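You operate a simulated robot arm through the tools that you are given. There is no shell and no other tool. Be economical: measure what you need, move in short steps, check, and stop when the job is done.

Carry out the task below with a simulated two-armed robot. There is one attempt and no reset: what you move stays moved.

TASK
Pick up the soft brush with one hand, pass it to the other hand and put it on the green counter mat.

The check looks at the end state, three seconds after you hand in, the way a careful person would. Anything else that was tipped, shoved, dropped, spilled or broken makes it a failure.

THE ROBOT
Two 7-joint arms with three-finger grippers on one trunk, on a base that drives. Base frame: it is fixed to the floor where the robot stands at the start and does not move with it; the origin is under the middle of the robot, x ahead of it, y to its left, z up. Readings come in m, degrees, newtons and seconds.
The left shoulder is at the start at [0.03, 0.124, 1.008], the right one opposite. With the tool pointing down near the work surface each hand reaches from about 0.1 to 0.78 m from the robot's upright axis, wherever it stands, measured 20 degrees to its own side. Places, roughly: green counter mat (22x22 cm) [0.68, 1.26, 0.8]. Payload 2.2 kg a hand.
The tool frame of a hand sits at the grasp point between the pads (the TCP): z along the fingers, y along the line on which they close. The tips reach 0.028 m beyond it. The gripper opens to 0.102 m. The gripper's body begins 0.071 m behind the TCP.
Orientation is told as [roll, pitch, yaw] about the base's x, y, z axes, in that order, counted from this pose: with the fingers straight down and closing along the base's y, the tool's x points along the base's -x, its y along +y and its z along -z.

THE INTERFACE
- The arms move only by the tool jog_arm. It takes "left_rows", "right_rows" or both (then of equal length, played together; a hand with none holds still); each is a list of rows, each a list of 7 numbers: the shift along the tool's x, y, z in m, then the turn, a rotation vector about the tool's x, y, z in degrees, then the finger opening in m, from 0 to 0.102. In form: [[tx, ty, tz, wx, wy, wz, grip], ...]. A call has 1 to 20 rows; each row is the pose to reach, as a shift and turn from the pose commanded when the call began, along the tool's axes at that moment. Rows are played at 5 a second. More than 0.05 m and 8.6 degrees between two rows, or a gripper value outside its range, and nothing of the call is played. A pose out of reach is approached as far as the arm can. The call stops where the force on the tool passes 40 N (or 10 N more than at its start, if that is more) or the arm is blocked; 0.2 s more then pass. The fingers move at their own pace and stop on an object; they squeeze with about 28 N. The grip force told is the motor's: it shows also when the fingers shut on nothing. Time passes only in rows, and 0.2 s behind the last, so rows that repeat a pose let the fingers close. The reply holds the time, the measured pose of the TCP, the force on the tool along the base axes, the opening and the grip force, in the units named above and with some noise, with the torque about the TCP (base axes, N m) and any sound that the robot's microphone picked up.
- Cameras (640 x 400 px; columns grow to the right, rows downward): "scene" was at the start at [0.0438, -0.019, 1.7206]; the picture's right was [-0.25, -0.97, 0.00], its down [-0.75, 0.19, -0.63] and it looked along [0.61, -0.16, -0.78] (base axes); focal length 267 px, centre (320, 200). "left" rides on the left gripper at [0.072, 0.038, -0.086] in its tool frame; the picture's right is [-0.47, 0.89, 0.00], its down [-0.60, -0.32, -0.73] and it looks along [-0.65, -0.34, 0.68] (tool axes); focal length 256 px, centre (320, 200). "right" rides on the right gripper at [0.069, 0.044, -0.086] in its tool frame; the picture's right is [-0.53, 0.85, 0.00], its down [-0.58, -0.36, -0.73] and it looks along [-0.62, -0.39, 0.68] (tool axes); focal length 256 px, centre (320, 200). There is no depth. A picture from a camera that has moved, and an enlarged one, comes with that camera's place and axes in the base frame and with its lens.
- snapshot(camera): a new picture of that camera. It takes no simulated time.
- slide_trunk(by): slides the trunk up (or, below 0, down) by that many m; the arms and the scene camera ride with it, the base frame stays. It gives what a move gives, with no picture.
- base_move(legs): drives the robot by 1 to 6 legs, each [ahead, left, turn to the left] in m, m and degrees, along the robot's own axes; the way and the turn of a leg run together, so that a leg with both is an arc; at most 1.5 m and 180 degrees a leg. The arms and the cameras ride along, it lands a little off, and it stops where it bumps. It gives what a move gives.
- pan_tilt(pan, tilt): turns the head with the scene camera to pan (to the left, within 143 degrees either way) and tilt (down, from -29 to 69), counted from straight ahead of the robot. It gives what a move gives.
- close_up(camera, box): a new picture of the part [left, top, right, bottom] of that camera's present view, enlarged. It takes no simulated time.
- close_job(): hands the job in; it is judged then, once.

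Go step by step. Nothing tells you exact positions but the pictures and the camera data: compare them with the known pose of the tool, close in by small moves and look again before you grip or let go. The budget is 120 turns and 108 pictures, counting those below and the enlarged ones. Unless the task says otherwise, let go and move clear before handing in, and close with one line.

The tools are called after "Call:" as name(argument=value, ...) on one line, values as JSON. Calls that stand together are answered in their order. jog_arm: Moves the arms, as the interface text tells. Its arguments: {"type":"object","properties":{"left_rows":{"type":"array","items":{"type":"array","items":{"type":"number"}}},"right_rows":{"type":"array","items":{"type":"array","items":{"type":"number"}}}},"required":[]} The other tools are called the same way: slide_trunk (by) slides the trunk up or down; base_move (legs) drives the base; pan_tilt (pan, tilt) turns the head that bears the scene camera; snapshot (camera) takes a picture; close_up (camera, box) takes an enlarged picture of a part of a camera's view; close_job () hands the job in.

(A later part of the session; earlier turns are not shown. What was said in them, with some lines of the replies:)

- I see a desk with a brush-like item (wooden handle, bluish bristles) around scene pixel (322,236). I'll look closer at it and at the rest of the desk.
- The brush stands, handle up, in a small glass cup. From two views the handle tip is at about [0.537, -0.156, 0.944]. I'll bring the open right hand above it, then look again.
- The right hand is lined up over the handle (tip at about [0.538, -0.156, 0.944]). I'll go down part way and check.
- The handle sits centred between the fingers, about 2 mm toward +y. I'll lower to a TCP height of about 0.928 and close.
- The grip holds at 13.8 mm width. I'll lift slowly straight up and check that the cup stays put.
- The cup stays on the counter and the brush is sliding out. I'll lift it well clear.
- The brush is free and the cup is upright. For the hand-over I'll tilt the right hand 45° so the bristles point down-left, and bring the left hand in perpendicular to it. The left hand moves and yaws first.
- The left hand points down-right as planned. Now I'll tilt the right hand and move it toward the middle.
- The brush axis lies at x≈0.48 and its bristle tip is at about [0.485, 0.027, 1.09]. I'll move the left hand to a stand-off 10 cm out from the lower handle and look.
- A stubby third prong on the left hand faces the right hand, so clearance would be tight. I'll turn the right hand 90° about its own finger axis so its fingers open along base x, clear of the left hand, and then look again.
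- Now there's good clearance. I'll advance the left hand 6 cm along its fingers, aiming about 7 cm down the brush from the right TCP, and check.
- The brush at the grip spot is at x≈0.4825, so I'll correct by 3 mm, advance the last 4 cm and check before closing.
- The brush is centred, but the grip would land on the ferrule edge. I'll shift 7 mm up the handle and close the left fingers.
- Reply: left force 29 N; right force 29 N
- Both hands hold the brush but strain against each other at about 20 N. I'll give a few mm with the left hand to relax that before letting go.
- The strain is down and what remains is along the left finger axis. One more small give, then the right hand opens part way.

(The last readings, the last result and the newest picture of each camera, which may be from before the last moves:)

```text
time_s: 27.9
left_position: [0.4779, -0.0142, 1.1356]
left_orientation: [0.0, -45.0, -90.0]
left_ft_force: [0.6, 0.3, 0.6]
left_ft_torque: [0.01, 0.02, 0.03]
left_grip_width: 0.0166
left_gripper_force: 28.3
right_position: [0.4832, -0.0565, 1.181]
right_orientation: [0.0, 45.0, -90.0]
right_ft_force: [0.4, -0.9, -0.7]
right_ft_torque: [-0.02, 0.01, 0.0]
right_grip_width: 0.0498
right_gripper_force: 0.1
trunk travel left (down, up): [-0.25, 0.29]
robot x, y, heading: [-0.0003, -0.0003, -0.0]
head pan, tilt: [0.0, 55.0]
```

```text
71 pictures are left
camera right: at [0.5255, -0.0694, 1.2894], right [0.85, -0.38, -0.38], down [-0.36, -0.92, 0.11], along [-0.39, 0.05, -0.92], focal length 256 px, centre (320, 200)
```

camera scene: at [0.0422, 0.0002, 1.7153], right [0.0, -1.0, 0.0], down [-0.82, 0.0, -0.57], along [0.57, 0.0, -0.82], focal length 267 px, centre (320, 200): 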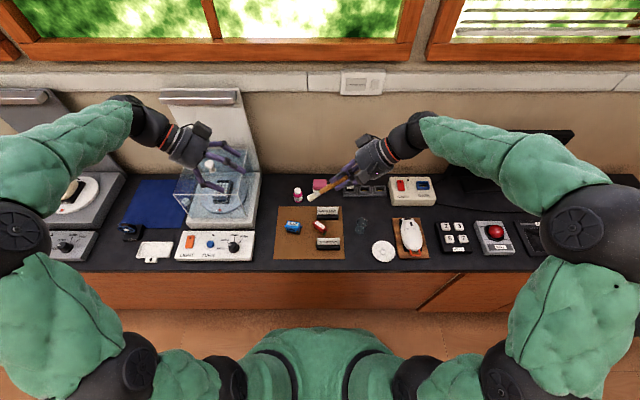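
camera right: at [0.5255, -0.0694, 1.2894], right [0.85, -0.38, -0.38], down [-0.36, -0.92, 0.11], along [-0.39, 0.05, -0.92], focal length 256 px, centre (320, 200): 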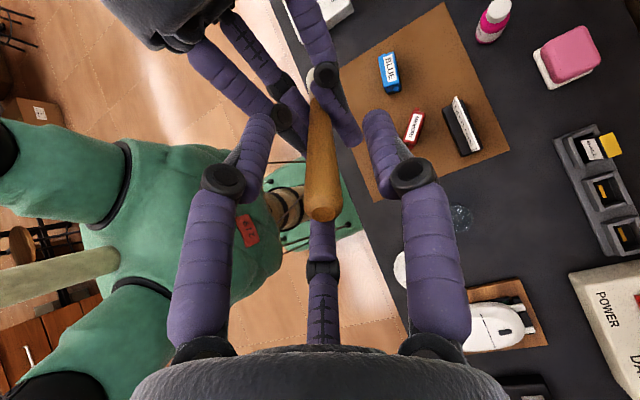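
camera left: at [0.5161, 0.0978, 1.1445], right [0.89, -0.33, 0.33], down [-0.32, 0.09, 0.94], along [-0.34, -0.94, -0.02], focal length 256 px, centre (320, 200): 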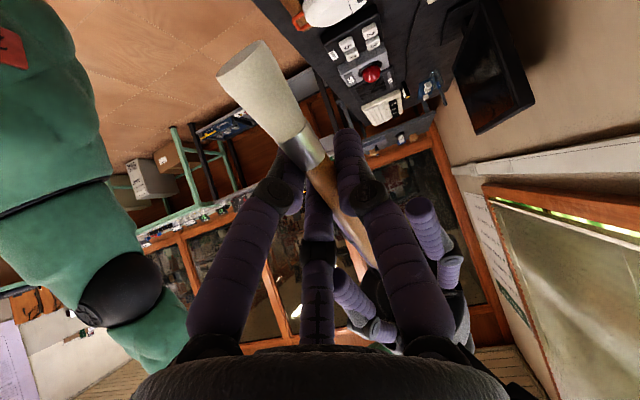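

The left hand alone holds the brush. I'll back the right hand off along its fingers.

Call:
jog_arm(right_rows=[[0, 0, -0.03, 0, 0, 0, 0.05], [0, 0, -0.06, 0, 0, 0, 0.05], [0, 0, -0.09, 0, 0, 0, 0.05], [0, 0, -0.12, 0, 0, 0, 0.05], [0, 0, -0.15, 0, 0, 0, 0.05], [0, 0, -0.15, 0, 0, 0, 0.05]])

Call:
snapshot(camera="scene")

Call:
snapshot(camera="right")

```text
time_s: 29.2
left_position: [0.4776, -0.0131, 1.1349]
left_orientation: [0.0, -45.0, -90.0]
left_ft_force: [0.2, 0.5, -0.2]
left_ft_torque: [0.02, -0.03, -0.02]
left_grip_width: 0.0168
left_gripper_force: 28.1
right_position: [0.4857, -0.1617, 1.2873]
right_orientation: [0.0, 45.0, -90.0]
right_ft_force: [0.1, 0.6, 0.4]
right_ft_torque: [0.02, -0.02, -0.04]
right_grip_width: 0.0499
right_gripper_force: 0.1
trunk travel left (down, up): [-0.25, 0.29]
robot x, y, heading: [0.0012, 0.0015, -0.1]
head pan, tilt: [0.0, 55.0]
```

```text
70 pictures are left
camera scene: at [0.0424, 0.0005, 1.7153], right [0.0, -1.0, 0.0], down [-0.82, 0.0, -0.57], along [0.57, 0.0, -0.82], focal length 267 px, centre (320, 200)
```

scene: 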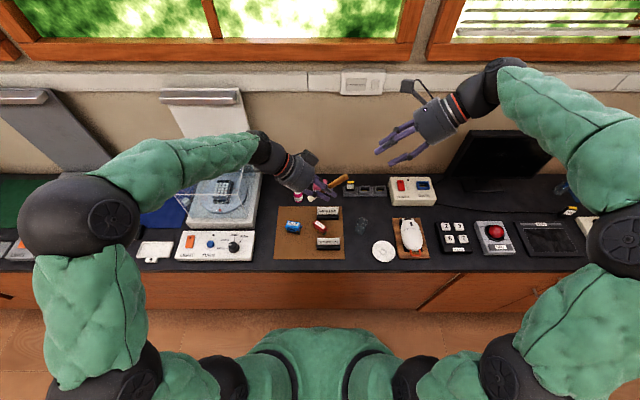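

```text
69 pictures are left
camera right: at [0.5292, -0.1746, 1.3972], right [0.85, -0.38, -0.38], down [-0.36, -0.92, 0.11], along [-0.39, 0.05, -0.92], focal length 256 px, centre (320, 200)
```

right: 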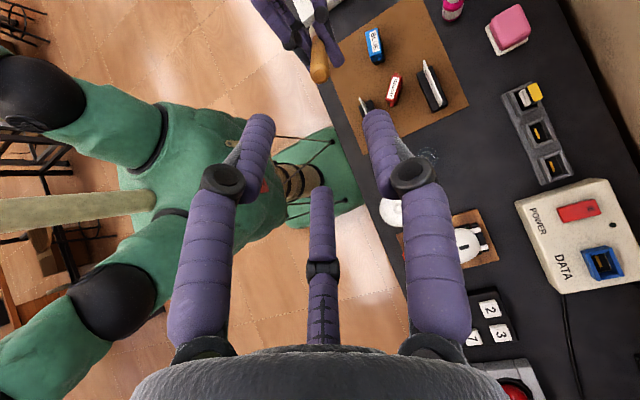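

The hand-over is done. I'll raise and retract both hands, with the left tool turned to point straight down so the brush lies level, and then drive left toward the mat.

Call:
jog_arm(left_rows=[[-0.001, -0.0075, -0.02, 0, 5.6, 0, 0], [-0.002, -0.015, -0.041, 0, 11.2, 0, 0], [-0.003, -0.0225, -0.061, 0, 16.9, 0, 0], [-0.0035, -0.03, -0.0815, 0, 22.5, 0, 0], [-0.004, -0.0375, -0.102, 0, 28.1, 0, 0], [-0.005, -0.045, -0.122, 0, 33.8, 0, 0], [-0.006, -0.0525, -0.1426, 0, 39.4, 0, 0], [-0.007, -0.06, -0.163, 0, 45, 0, 0], [-0.007, -0.06, -0.163, 0, 45, 0, 0]], right_rows=[[-0.005, -0.0125, -0.005, 0, 0, 0, 0.05], [-0.01, -0.025, -0.01, 0, 0, 0, 0.05], [-0.015, -0.0375, -0.015, 0, 0, 0, 0.05], [-0.02, -0.05, -0.02, 0, 0, 0, 0.05], [-0.026, -0.0625, -0.026, 0, 0, 0, 0.05], [-0.031, -0.075, -0.031, 0, 0, 0, 0.05], [-0.037, -0.0875, -0.037, 0, 0, 0, 0.05], [-0.042, -0.1, -0.042, 0, 0, 0, 0.05], [-0.042, -0.1, -0.042, 0, 0, 0, 0.05]])

Call:
snapshot(camera="left")

Call:
pan_tilt(pan=70, tilt=45)

Call:
snapshot(camera="scene")

```text
time_s: 31.2
left_position: [0.4192, 0.0942, 1.2569]
left_orientation: [0.1, 0.2, -89.9]
left_ft_force: [0.1, -0.3, -0.1]
left_ft_torque: [-0.03, -0.02, -0.03]
left_grip_width: 0.0168
left_gripper_force: 28.0
right_position: [0.3829, -0.222, 1.287]
right_orientation: [-0.2, 45.0, -90.0]
right_ft_force: [1.0, 0.3, -0.4]
right_ft_torque: [0.0, 0.03, 0.01]
right_grip_width: 0.05
right_gripper_force: 0.1
trunk travel left (down, up): [-0.25, 0.29]
robot x, y, heading: [-0.0001, -0.0018, -0.1]
head pan, tilt: [0.0, 55.0]
```

```text
68 pictures are left
camera left: at [0.4569, 0.1665, 1.3425], right [0.89, -0.46, 0.0], down [-0.32, -0.61, 0.73], along [-0.34, -0.65, -0.68], focal length 256 px, centre (320, 200)
```

left: 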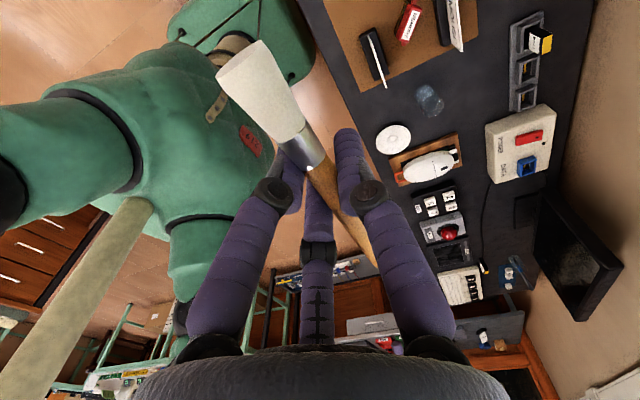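

```text
time_s: 32.7
left_position: [0.417, 0.0944, 1.258]
left_orientation: [0.1, 0.0, -89.9]
left_ft_force: [-0.5, 0.3, -0.2]
left_ft_torque: [0.04, -0.04, 0.0]
left_grip_width: 0.0169
left_gripper_force: 27.9
right_position: [0.383, -0.2226, 1.2878]
right_orientation: [0.0, 45.1, -90.0]
right_ft_force: [-0.1, 0.4, -0.4]
right_ft_torque: [-0.01, -0.01, -0.03]
right_grip_width: 0.0501
right_gripper_force: 0.1
trunk travel left (down, up): [-0.25, 0.29]
robot x, y, heading: [0.0012, 0.0018, 0.4]
head pan, tilt: [70.0, 45.0]
```

```text
67 pictures are left
camera scene: at [-0.0021, 0.0765, 1.7287], right [0.94, -0.34, 0.0], down [-0.24, -0.66, -0.71], along [0.24, 0.66, -0.71], focal length 267 px, centre (320, 200)
```

scene: 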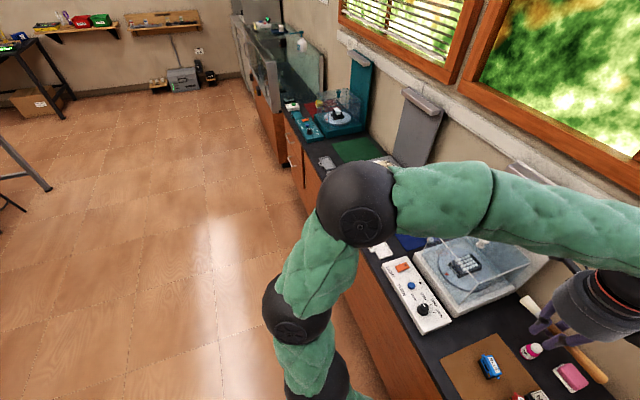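

The floor along the counter is clear to the left and the hands are above everything. I'll drive left 0.9 m and check.

Call:
base_move(legs=[[0, 0.5, 0], [0, 0.45, 0]])

Call:
pan_tilt(pan=15, tilt=50)

Call:
snapshot(camera="scene")

Call:
snapshot(camera="left")

```text
time_s: 37.9
left_position: [0.4324, 1.0322, 1.2567]
left_orientation: [0.0, 0.0, -90.9]
left_ft_force: [-0.1, 0.6, -0.1]
left_ft_torque: [0.0, 0.0, 0.0]
left_grip_width: 0.0168
left_gripper_force: 27.9
right_position: [0.3934, 0.7175, 1.2871]
right_orientation: [-0.1, 45.0, -90.8]
right_ft_force: [0.6, -1.0, -0.1]
right_ft_torque: [-0.05, -0.02, -0.03]
right_grip_width: 0.0501
right_gripper_force: 0.0
trunk travel left (down, up): [-0.25, 0.29]
robot x, y, heading: [0.0127, 0.9442, -0.9]
head pan, tilt: [70.0, 45.0]
```

```text
time_s: 39.1
left_position: [0.4329, 1.0333, 1.2588]
left_orientation: [-0.1, 0.0, -90.9]
left_ft_force: [0.0, 0.0, 0.4]
left_ft_torque: [-0.02, 0.03, -0.03]
left_grip_width: 0.0168
left_gripper_force: 27.6
right_position: [0.3931, 0.7163, 1.2874]
right_orientation: [0.0, 45.0, -90.9]
right_ft_force: [-0.7, 0.1, 0.1]
right_ft_torque: [0.0, 0.02, 0.02]
right_grip_width: 0.05
right_gripper_force: 0.0
trunk travel left (down, up): [-0.25, 0.29]
robot x, y, heading: [0.0151, 0.9479, -0.9]
head pan, tilt: [15.0, 50.0]
```

```text
66 pictures are left
camera scene: at [0.0578, 0.9638, 1.7218], right [0.25, -0.97, 0.0], down [-0.74, -0.19, -0.64], along [0.62, 0.16, -0.77], focal length 267 px, centre (320, 200)
```

scene: 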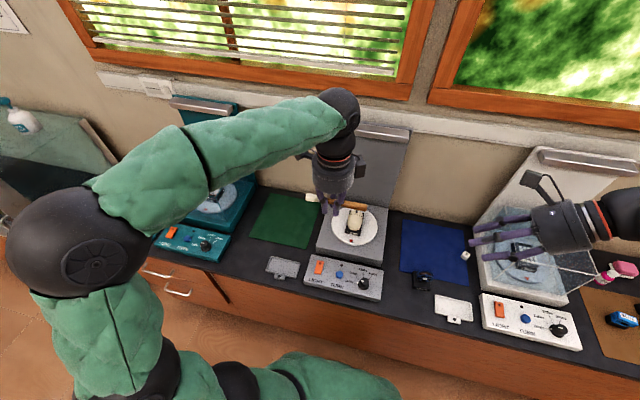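

```text
65 pictures are left
camera left: at [0.4721, 1.1037, 1.3424], right [0.88, -0.48, 0.0], down [-0.33, -0.6, 0.73], along [-0.35, -0.64, -0.68], focal length 256 px, centre (320, 200)
```

left: 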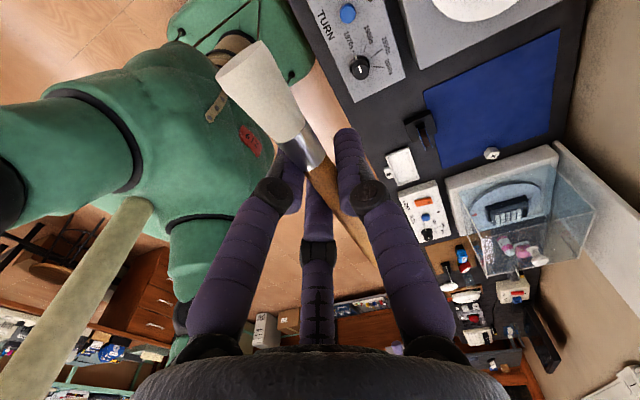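

The green mat is empty and centred near [0.67, 1.26]. I'll shift the base another 8 cm left for comfortable reach and straighten the heading.

Call:
base_move(legs=[[0, 0.08, 0.9]])

Call:
snapshot(camera="scene")

```text
time_s: 40.2
left_position: [0.4312, 1.1189, 1.2581]
left_orientation: [0.0, -0.2, -89.9]
left_ft_force: [0.7, 1.0, -1.2]
left_ft_torque: [-0.04, 0.0, 0.01]
left_grip_width: 0.0171
left_gripper_force: 28.3
right_position: [0.397, 0.8025, 1.2868]
right_orientation: [0.0, 44.9, -89.8]
right_ft_force: [-0.3, 0.3, 0.0]
right_ft_torque: [-0.06, 0.0, -0.06]
right_grip_width: 0.0497
right_gripper_force: 0.2
trunk travel left (down, up): [-0.25, 0.29]
robot x, y, heading: [0.0131, 1.0218, 0.3]
head pan, tilt: [15.0, 50.0]
```

```text
64 pictures are left
camera scene: at [0.058, 1.0452, 1.7218], right [0.26, -0.97, 0.0], down [-0.74, -0.2, -0.64], along [0.62, 0.17, -0.77], focal length 267 px, centre (320, 200)
```

scene: 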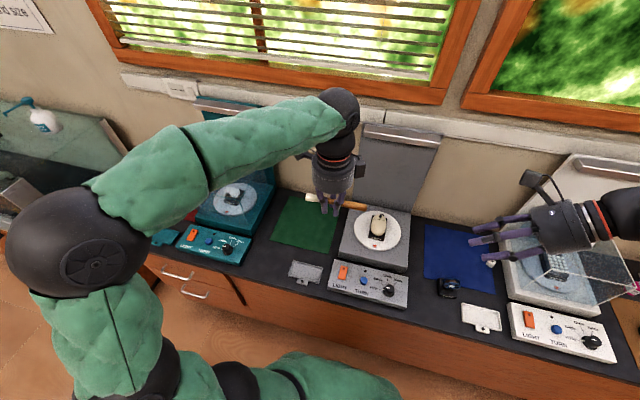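

Now I'll move the left hand over the mat to a height of about 1.10.

Call:
jog_arm(left_rows=[[0.018, 0.03, 0.0, 0, 0, 0, 0], [0.036, 0.06, 0.0, 0, 0, 0, 0], [0.055, 0.091, 0.02, 0, 0, 0, 0], [0.073, 0.122, 0.04, 0, 0, 0, 0], [0.091, 0.152, 0.065, 0, 0, 0, 0], [0.11, 0.183, 0.095, 0, 0, 0, 0], [0.128, 0.214, 0.125, 0, 0, 0, 0], [0.146, 0.244, 0.158, 0, 0, 0, 0], [0.146, 0.244, 0.158, 0, 0, 0, 0]])

Call:
close_up(camera="scene", box=[220, 130, 420, 255])

Call:
snapshot(camera="left")

Call:
snapshot(camera="right")

```text
time_s: 42.2
left_position: [0.67, 1.2626, 1.0998]
left_orientation: [0.2, -0.1, -90.0]
left_ft_force: [-0.4, -0.5, -0.3]
left_ft_torque: [0.02, -0.02, 0.0]
left_grip_width: 0.0168
left_gripper_force: 27.9
right_position: [0.3974, 0.8004, 1.2865]
right_orientation: [0.0, 45.0, -90.0]
right_ft_force: [0.3, -0.8, 0.1]
right_ft_torque: [0.02, -0.03, -0.01]
right_grip_width: 0.05
right_gripper_force: 0.0
trunk travel left (down, up): [-0.25, 0.29]
robot x, y, heading: [0.0136, 1.022, 0.1]
head pan, tilt: [15.0, 50.0]
```

```text
3.20 times, centred on (320, 192) of scene
camera zoom: at [0.0565, 1.0424, 1.7219], right [0.26, -0.97, 0.0], down [-0.74, -0.2, -0.64], along [0.62, 0.17, -0.77], focal length 854 px, centre (320, 224)
```

zoom: 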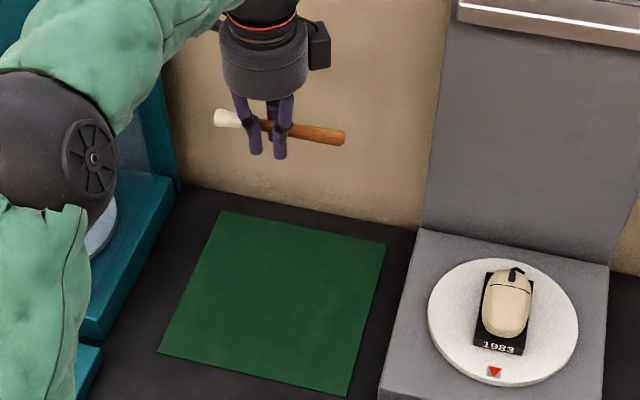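

```text
62 pictures are left
camera left: at [0.7089, 1.3352, 1.1861], right [0.89, -0.46, 0.0], down [-0.32, -0.6, 0.73], along [-0.34, -0.65, -0.68], focal length 256 px, centre (320, 200)
```

left: 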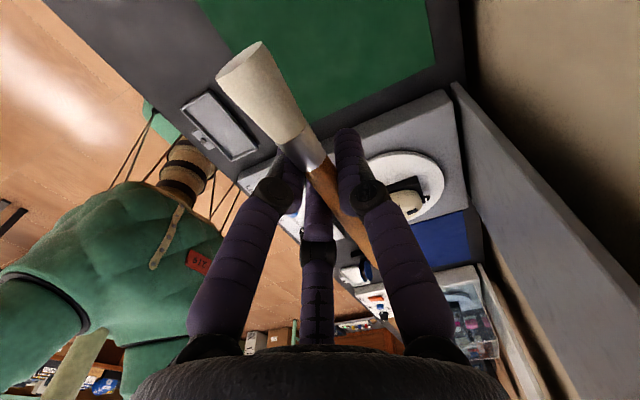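

```text
61 pictures are left
camera right: at [0.4393, 0.7879, 1.3968], right [0.85, -0.38, -0.38], down [-0.36, -0.93, 0.11], along [-0.39, 0.05, -0.92], focal length 256 px, centre (320, 200)
```

right: 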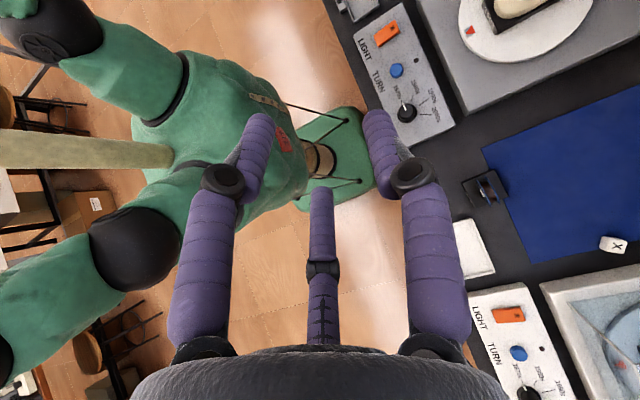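

The brush is level above the mat, whose centre is about [0.665, 1.265]. I'll descend to a TCP height of about 0.88 and check arm clearances.

Call:
jog_arm(left_rows=[[0.005, -0.003, 0.03, 0, 0, 0, 0], [0.01, -0.003, 0.06, 0, 0, 0, 0], [0.01, -0.003, 0.09, 0, 0, 0, 0], [0.01, -0.003, 0.12, 0, 0, 0, 0], [0.01, -0.003, 0.15, 0, 0, 0, 0], [0.01, -0.003, 0.18, 0, 0, 0, 0], [0.01, -0.003, 0.21, 0, 0, 0, 0], [0.01, -0.003, 0.22, 0, 0, 0, 0], [0.01, -0.003, 0.22, 0, 0, 0, 0]])

Call:
snapshot(camera="scene")

Call:
close_up(camera="scene", box=[240, 160, 400, 260])

Call:
snapshot(camera="left")

```text
time_s: 44.2
left_position: [0.6722, 1.2715, 0.8788]
left_orientation: [-0.1, 0.1, -89.9]
left_ft_force: [0.7, -0.3, -0.6]
left_ft_torque: [-0.01, -0.01, -0.02]
left_grip_width: 0.0169
left_gripper_force: 28.3
right_position: [0.3983, 0.8025, 1.2856]
right_orientation: [0.0, 45.0, -89.9]
right_ft_force: [-0.4, 0.3, -0.7]
right_ft_torque: [-0.02, 0.02, 0.02]
right_grip_width: 0.05
right_gripper_force: 0.0
trunk travel left (down, up): [-0.25, 0.29]
robot x, y, heading: [0.0122, 1.0261, 0.0]
head pan, tilt: [15.0, 50.0]
```

```text
60 pictures are left
camera scene: at [0.0582, 1.0428, 1.7218], right [0.26, -0.97, 0.0], down [-0.74, -0.2, -0.64], along [0.62, 0.17, -0.77], focal length 267 px, centre (320, 200)
```

scene: 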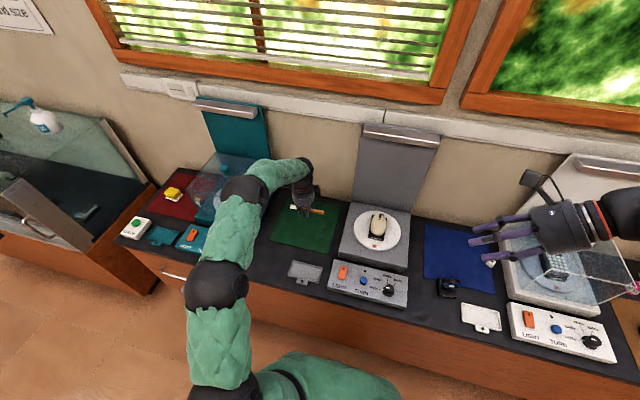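

```text
4.00 times, centred on (320, 210) of scene
camera zoom: at [0.0582, 1.0428, 1.7218], right [0.26, -0.97, 0.0], down [-0.74, -0.2, -0.64], along [0.62, 0.17, -0.77], focal length 1067 px, centre (320, 160)
```

zoom: 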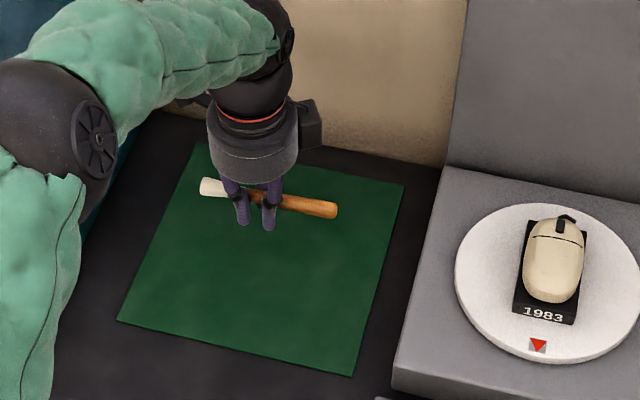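

```text
58 pictures are left
camera left: at [0.711, 1.3449, 0.9648], right [0.89, -0.46, 0.0], down [-0.32, -0.6, 0.73], along [-0.34, -0.65, -0.68], focal length 256 px, centre (320, 200)
```

left: 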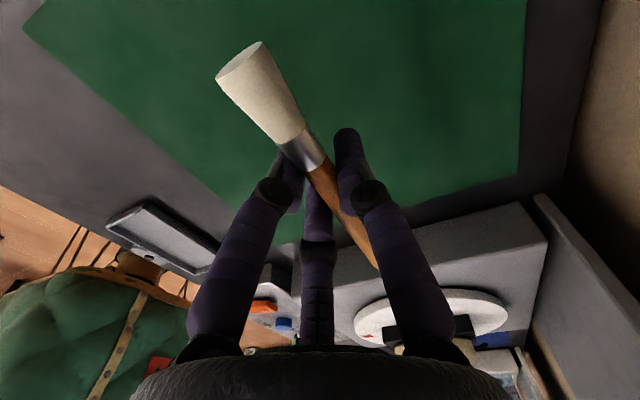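

The brush is over the mat. Before the last few centimetres I'll check the forearm's clearance from the teal device's case.

Call:
close_up(camera="scene", box=[130, 120, 330, 245])

```text
3.20 times, centred on (230, 182) of scene
camera zoom: at [0.0582, 1.0428, 1.7218], right [0.26, -0.97, 0.0], down [-0.74, -0.2, -0.64], along [0.62, 0.17, -0.77], focal length 854 px, centre (608, 256)
```

zoom: 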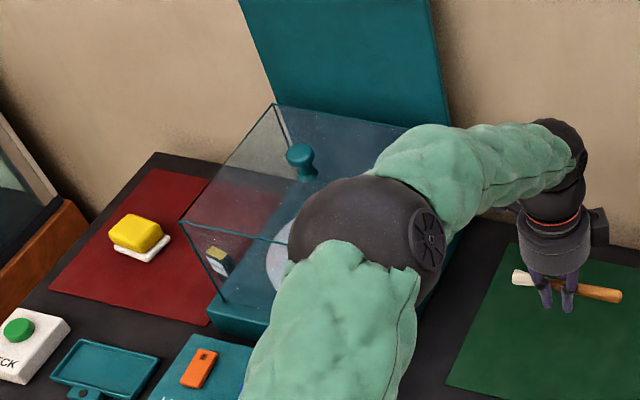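

The case top is at about z≈0.98 and the elbow only about 7 cm above that. To keep the elbow high I'll raise the trunk 8 cm and lower just the hand to compensate.

Call:
slide_trunk(by=0.08)

Call:
jog_arm(left_rows=[[0, 0, 0.02, 0, 0, 0, 0], [0, 0, 0.04, 0, 0, 0, 0], [0, 0, 0.06, 0, 0, 0, 0], [0, 0, 0.08, 0, 0, 0, 0], [0, 0, 0.08, 0, 0, 0, 0]])

Call:
close_up(camera="scene", box=[130, 130, 370, 280])

```text
time_s: 45.4
left_position: [0.6717, 1.2724, 0.9591]
left_orientation: [0.0, 0.0, -89.9]
left_ft_force: [0.2, -0.1, -0.4]
left_ft_torque: [-0.01, 0.03, 0.01]
left_grip_width: 0.0171
left_gripper_force: 28.2
right_position: [0.3982, 0.8013, 1.3659]
right_orientation: [-0.1, 45.0, -89.9]
right_ft_force: [0.4, 0.4, -0.9]
right_ft_torque: [0.0, -0.03, 0.0]
right_grip_width: 0.0502
right_gripper_force: 0.1
trunk travel left (down, up): [-0.33, 0.21]
robot x, y, heading: [0.0185, 1.0217, 0.1]
head pan, tilt: [15.0, 50.0]
```

```text
time_s: 46.6
left_position: [0.6735, 1.2719, 0.88]
left_orientation: [0.0, 0.0, -89.8]
left_ft_force: [-1.1, 0.3, -0.4]
left_ft_torque: [0.04, -0.01, -0.02]
left_grip_width: 0.0173
left_gripper_force: 28.0
right_position: [0.397, 0.8014, 1.3654]
right_orientation: [0.0, 45.1, -89.9]
right_ft_force: [0.1, -0.3, 0.5]
right_ft_torque: [-0.01, -0.02, -0.02]
right_grip_width: 0.05
right_gripper_force: 0.0
trunk travel left (down, up): [-0.33, 0.21]
robot x, y, heading: [0.012, 1.0247, 0.1]
head pan, tilt: [15.0, 50.0]
```

```text
2.67 times, centred on (250, 205) of scene
camera zoom: at [0.0577, 1.0428, 1.8018], right [0.26, -0.97, 0.0], down [-0.74, -0.2, -0.64], along [0.62, 0.17, -0.77], focal length 711 px, centre (507, 187)
```

zoom: 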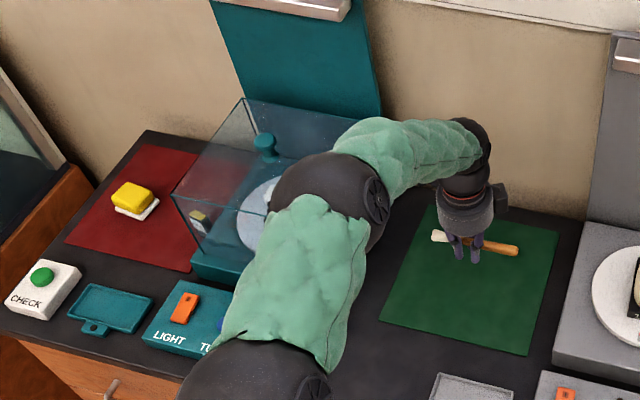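

No contact anywhere, so I'll lower slowly to just above touching height (TCP about 0.836).

Call:
jog_arm(left_rows=[[0, -0.004, 0.015, 0, 0, 0, 0], [0, -0.004, 0.028, 0, 0, 0, 0], [0, -0.004, 0.036, 0, 0, 0, 0], [0, -0.004, 0.042, 0, 0, 0, 0], [0, -0.004, 0.044, 0, 0, 0, 0], [0, -0.004, 0.044, 0, 0, 0, 0]])

Call:
close_up(camera="scene", box=[250, 170, 380, 251])

Call:
snapshot(camera="left")

```text
time_s: 48.0
left_position: [0.6695, 1.2715, 0.8345]
left_orientation: [0.0, -0.1, -89.9]
left_ft_force: [0.6, -0.6, 1.2]
left_ft_torque: [-0.02, 0.0, -0.02]
left_grip_width: 0.0178
left_gripper_force: 27.9
right_position: [0.3985, 0.8014, 1.3668]
right_orientation: [0.0, 45.1, -89.9]
right_ft_force: [-0.8, 0.8, 0.1]
right_ft_torque: [-0.03, 0.05, 0.01]
right_grip_width: 0.0502
right_gripper_force: 0.0
trunk travel left (down, up): [-0.33, 0.21]
robot x, y, heading: [0.0128, 1.0239, 0.4]
head pan, tilt: [15.0, 50.0]
```

```text
4.92 times, centred on (315, 210) of scene
camera zoom: at [0.0582, 1.0429, 1.8018], right [0.26, -0.97, 0.0], down [-0.74, -0.2, -0.64], along [0.62, 0.17, -0.77], focal length 1313 px, centre (345, 148)
```

zoom: 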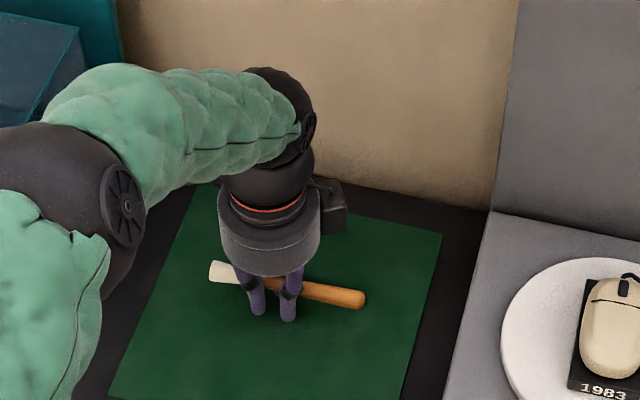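

```text
54 pictures are left
camera left: at [0.7079, 1.3438, 0.9204], right [0.89, -0.46, 0.0], down [-0.32, -0.6, 0.73], along [-0.34, -0.65, -0.68], focal length 256 px, centre (320, 200)
```

left: 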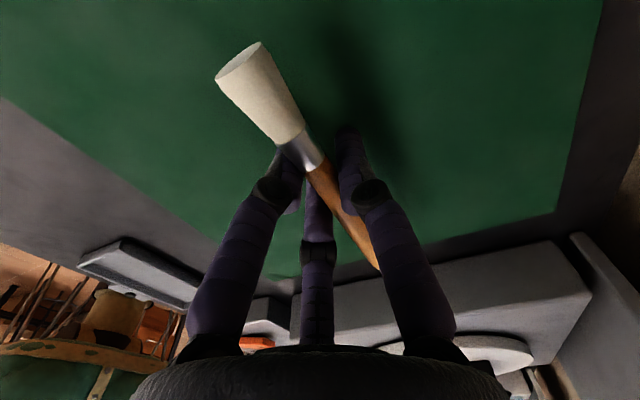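

The finger tips are a few mm above the mat. I'll ease down 4 mm and open only a little, so the brush settles between the fingers.

Call:
jog_arm(left_rows=[[0, 0, 0.002, 0, 0, 0, 0], [0, 0, 0.004, 0, 0, 0, 0], [0, 0, 0.004, 0, 0, 0, 0.018], [0, 0, 0.004, 0, 0, 0, 0.022], [0, 0, 0.004, 0, 0, 0, 0.026], [0, 0, 0.004, 0, 0, 0, 0.028], [0, 0, 0.004, 0, 0, 0, 0.028]])

Call:
close_up(camera="scene", box=[250, 170, 380, 251])

Call:
snapshot(camera="left")

```text
time_s: 49.6
left_position: [0.6693, 1.2706, 0.8314]
left_orientation: [0.1, -0.1, -89.9]
left_ft_force: [0.2, 0.3, 0.5]
left_ft_torque: [0.0, 0.03, -0.01]
left_grip_width: 0.0277
left_gripper_force: 0.1
right_position: [0.3961, 0.8013, 1.3665]
right_orientation: [0.0, 45.0, -89.8]
right_ft_force: [0.3, 0.5, 0.0]
right_ft_torque: [-0.04, 0.0, 0.0]
right_grip_width: 0.0501
right_gripper_force: 0.0
trunk travel left (down, up): [-0.33, 0.21]
robot x, y, heading: [0.0113, 1.022, 0.2]
head pan, tilt: [15.0, 50.0]
```

```text
4.92 times, centred on (315, 210) of scene
camera zoom: at [0.0581, 1.0429, 1.8018], right [0.26, -0.97, 0.0], down [-0.74, -0.2, -0.64], along [0.62, 0.17, -0.77], focal length 1313 px, centre (345, 148)
```

zoom: 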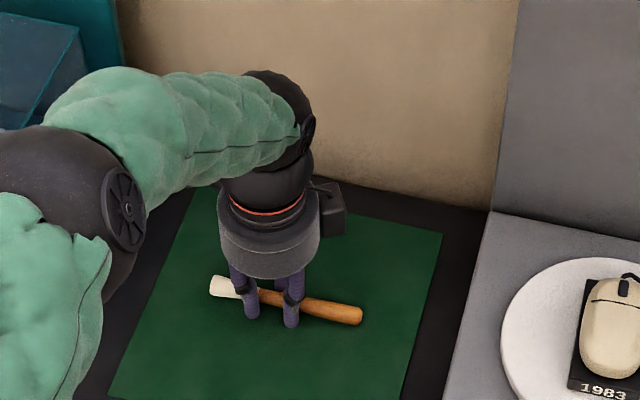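

```text
52 pictures are left
camera left: at [0.7078, 1.3445, 0.9165], right [0.89, -0.46, 0.0], down [-0.32, -0.6, 0.73], along [-0.34, -0.65, -0.68], focal length 256 px, centre (320, 200)
```

left: 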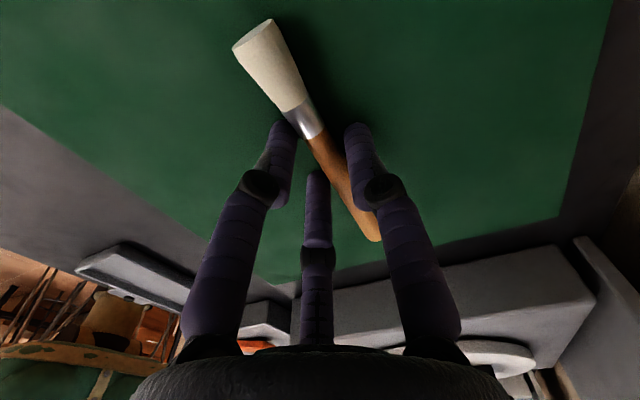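

The brush rests on the mat between the fingers. I'll open slightly more and lift straight up.

Call:
jog_arm(left_rows=[[0, 0, 0, 0, 0, 0, 0.033], [0, 0, 0, 0, 0, 0, 0.038], [0, 0, 0, 0, 0, 0, 0.044], [0, 0, 0, 0, 0, 0, 0.05], [0, 0, -0.005, 0, 0, 0, 0.05], [0, 0, -0.015, 0, 0, 0, 0.05], [0, 0, -0.03, 0, 0, 0, 0.05], [0, 0, -0.05, 0, 0, 0, 0.05], [0, 0, -0.08, 0, 0, 0, 0.05], [0, 0, -0.11, 0, 0, 0, 0.05], [0, 0, -0.14, 0, 0, 0, 0.05], [0, 0, -0.17, 0, 0, 0, 0.05], [0, 0, -0.2, 0, 0, 0, 0.05]])

Call:
close_up(camera="scene", box=[250, 170, 380, 251])

```text
time_s: 52.4
left_position: [0.6674, 1.2712, 1.0345]
left_orientation: [-0.1, 0.0, -90.0]
left_ft_force: [-0.5, 0.4, -0.4]
left_ft_torque: [-0.01, -0.02, 0.04]
left_grip_width: 0.0498
left_gripper_force: 0.0
right_position: [0.3965, 0.8016, 1.3669]
right_orientation: [0.0, 45.0, -90.0]
right_ft_force: [0.9, -0.2, 0.0]
right_ft_torque: [0.02, -0.04, -0.02]
right_grip_width: 0.0501
right_gripper_force: 0.0
trunk travel left (down, up): [-0.33, 0.21]
robot x, y, heading: [0.0126, 1.0223, -0.0]
head pan, tilt: [15.0, 50.0]
```

```text
4.92 times, centred on (315, 210) of scene
camera zoom: at [0.0573, 1.0425, 1.8018], right [0.26, -0.97, 0.0], down [-0.74, -0.2, -0.64], along [0.62, 0.17, -0.77], focal length 1313 px, centre (345, 148)
```

zoom: 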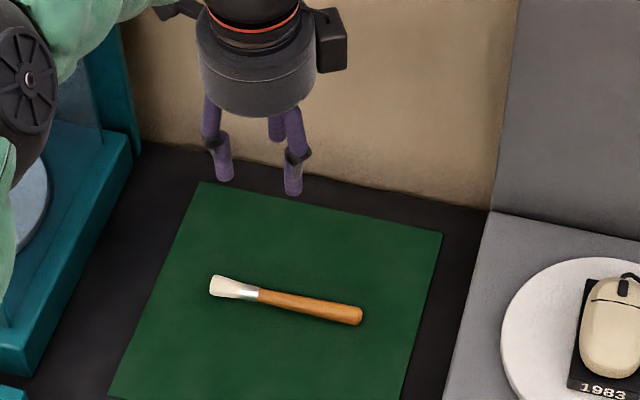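

The brush lies flat, well inside the green mat, and the hand is clear. A last look at the cup area to confirm nothing was disturbed.

Call:
pan_tilt(pan=-60, tilt=40)

Call:
snapshot(camera="scene")

```text
time_s: 53.8
left_position: [0.6683, 1.2709, 1.0334]
left_orientation: [0.0, 0.0, -89.8]
left_ft_force: [-1.0, 0.4, 1.0]
left_ft_torque: [0.04, -0.01, 0.0]
left_grip_width: 0.0502
left_gripper_force: 0.0
right_position: [0.398, 0.8013, 1.3672]
right_orientation: [0.1, 45.0, -89.9]
right_ft_force: [0.5, 0.0, 1.0]
right_ft_torque: [-0.03, -0.01, -0.02]
right_grip_width: 0.0501
right_gripper_force: 0.0
trunk travel left (down, up): [-0.33, 0.21]
robot x, y, heading: [0.0138, 1.027, -0.0]
head pan, tilt: [-60.0, 40.0]
```

```text
50 pictures are left
camera scene: at [0.0265, 0.9493, 1.816], right [-0.86, -0.5, 0.0], down [-0.32, 0.56, -0.77], along [0.38, -0.66, -0.64], focal length 267 px, centre (320, 200)
```

scene: 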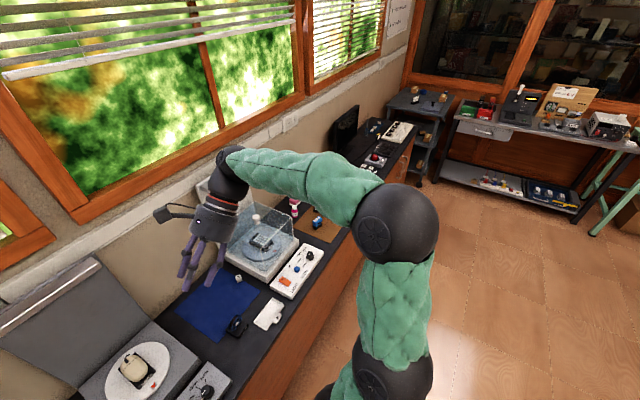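

Everything I can see is undisturbed; the arm hides the cup from here, but it was upright after the lift and nothing has gone near it since. Handing in.

Call:
close_job()

```text
The job is handed in.
```

The right hand picked up the soft brush and passed it to the left, which laid it flat on the green counter mat; both hands are clear and I saw nothing else disturbed.
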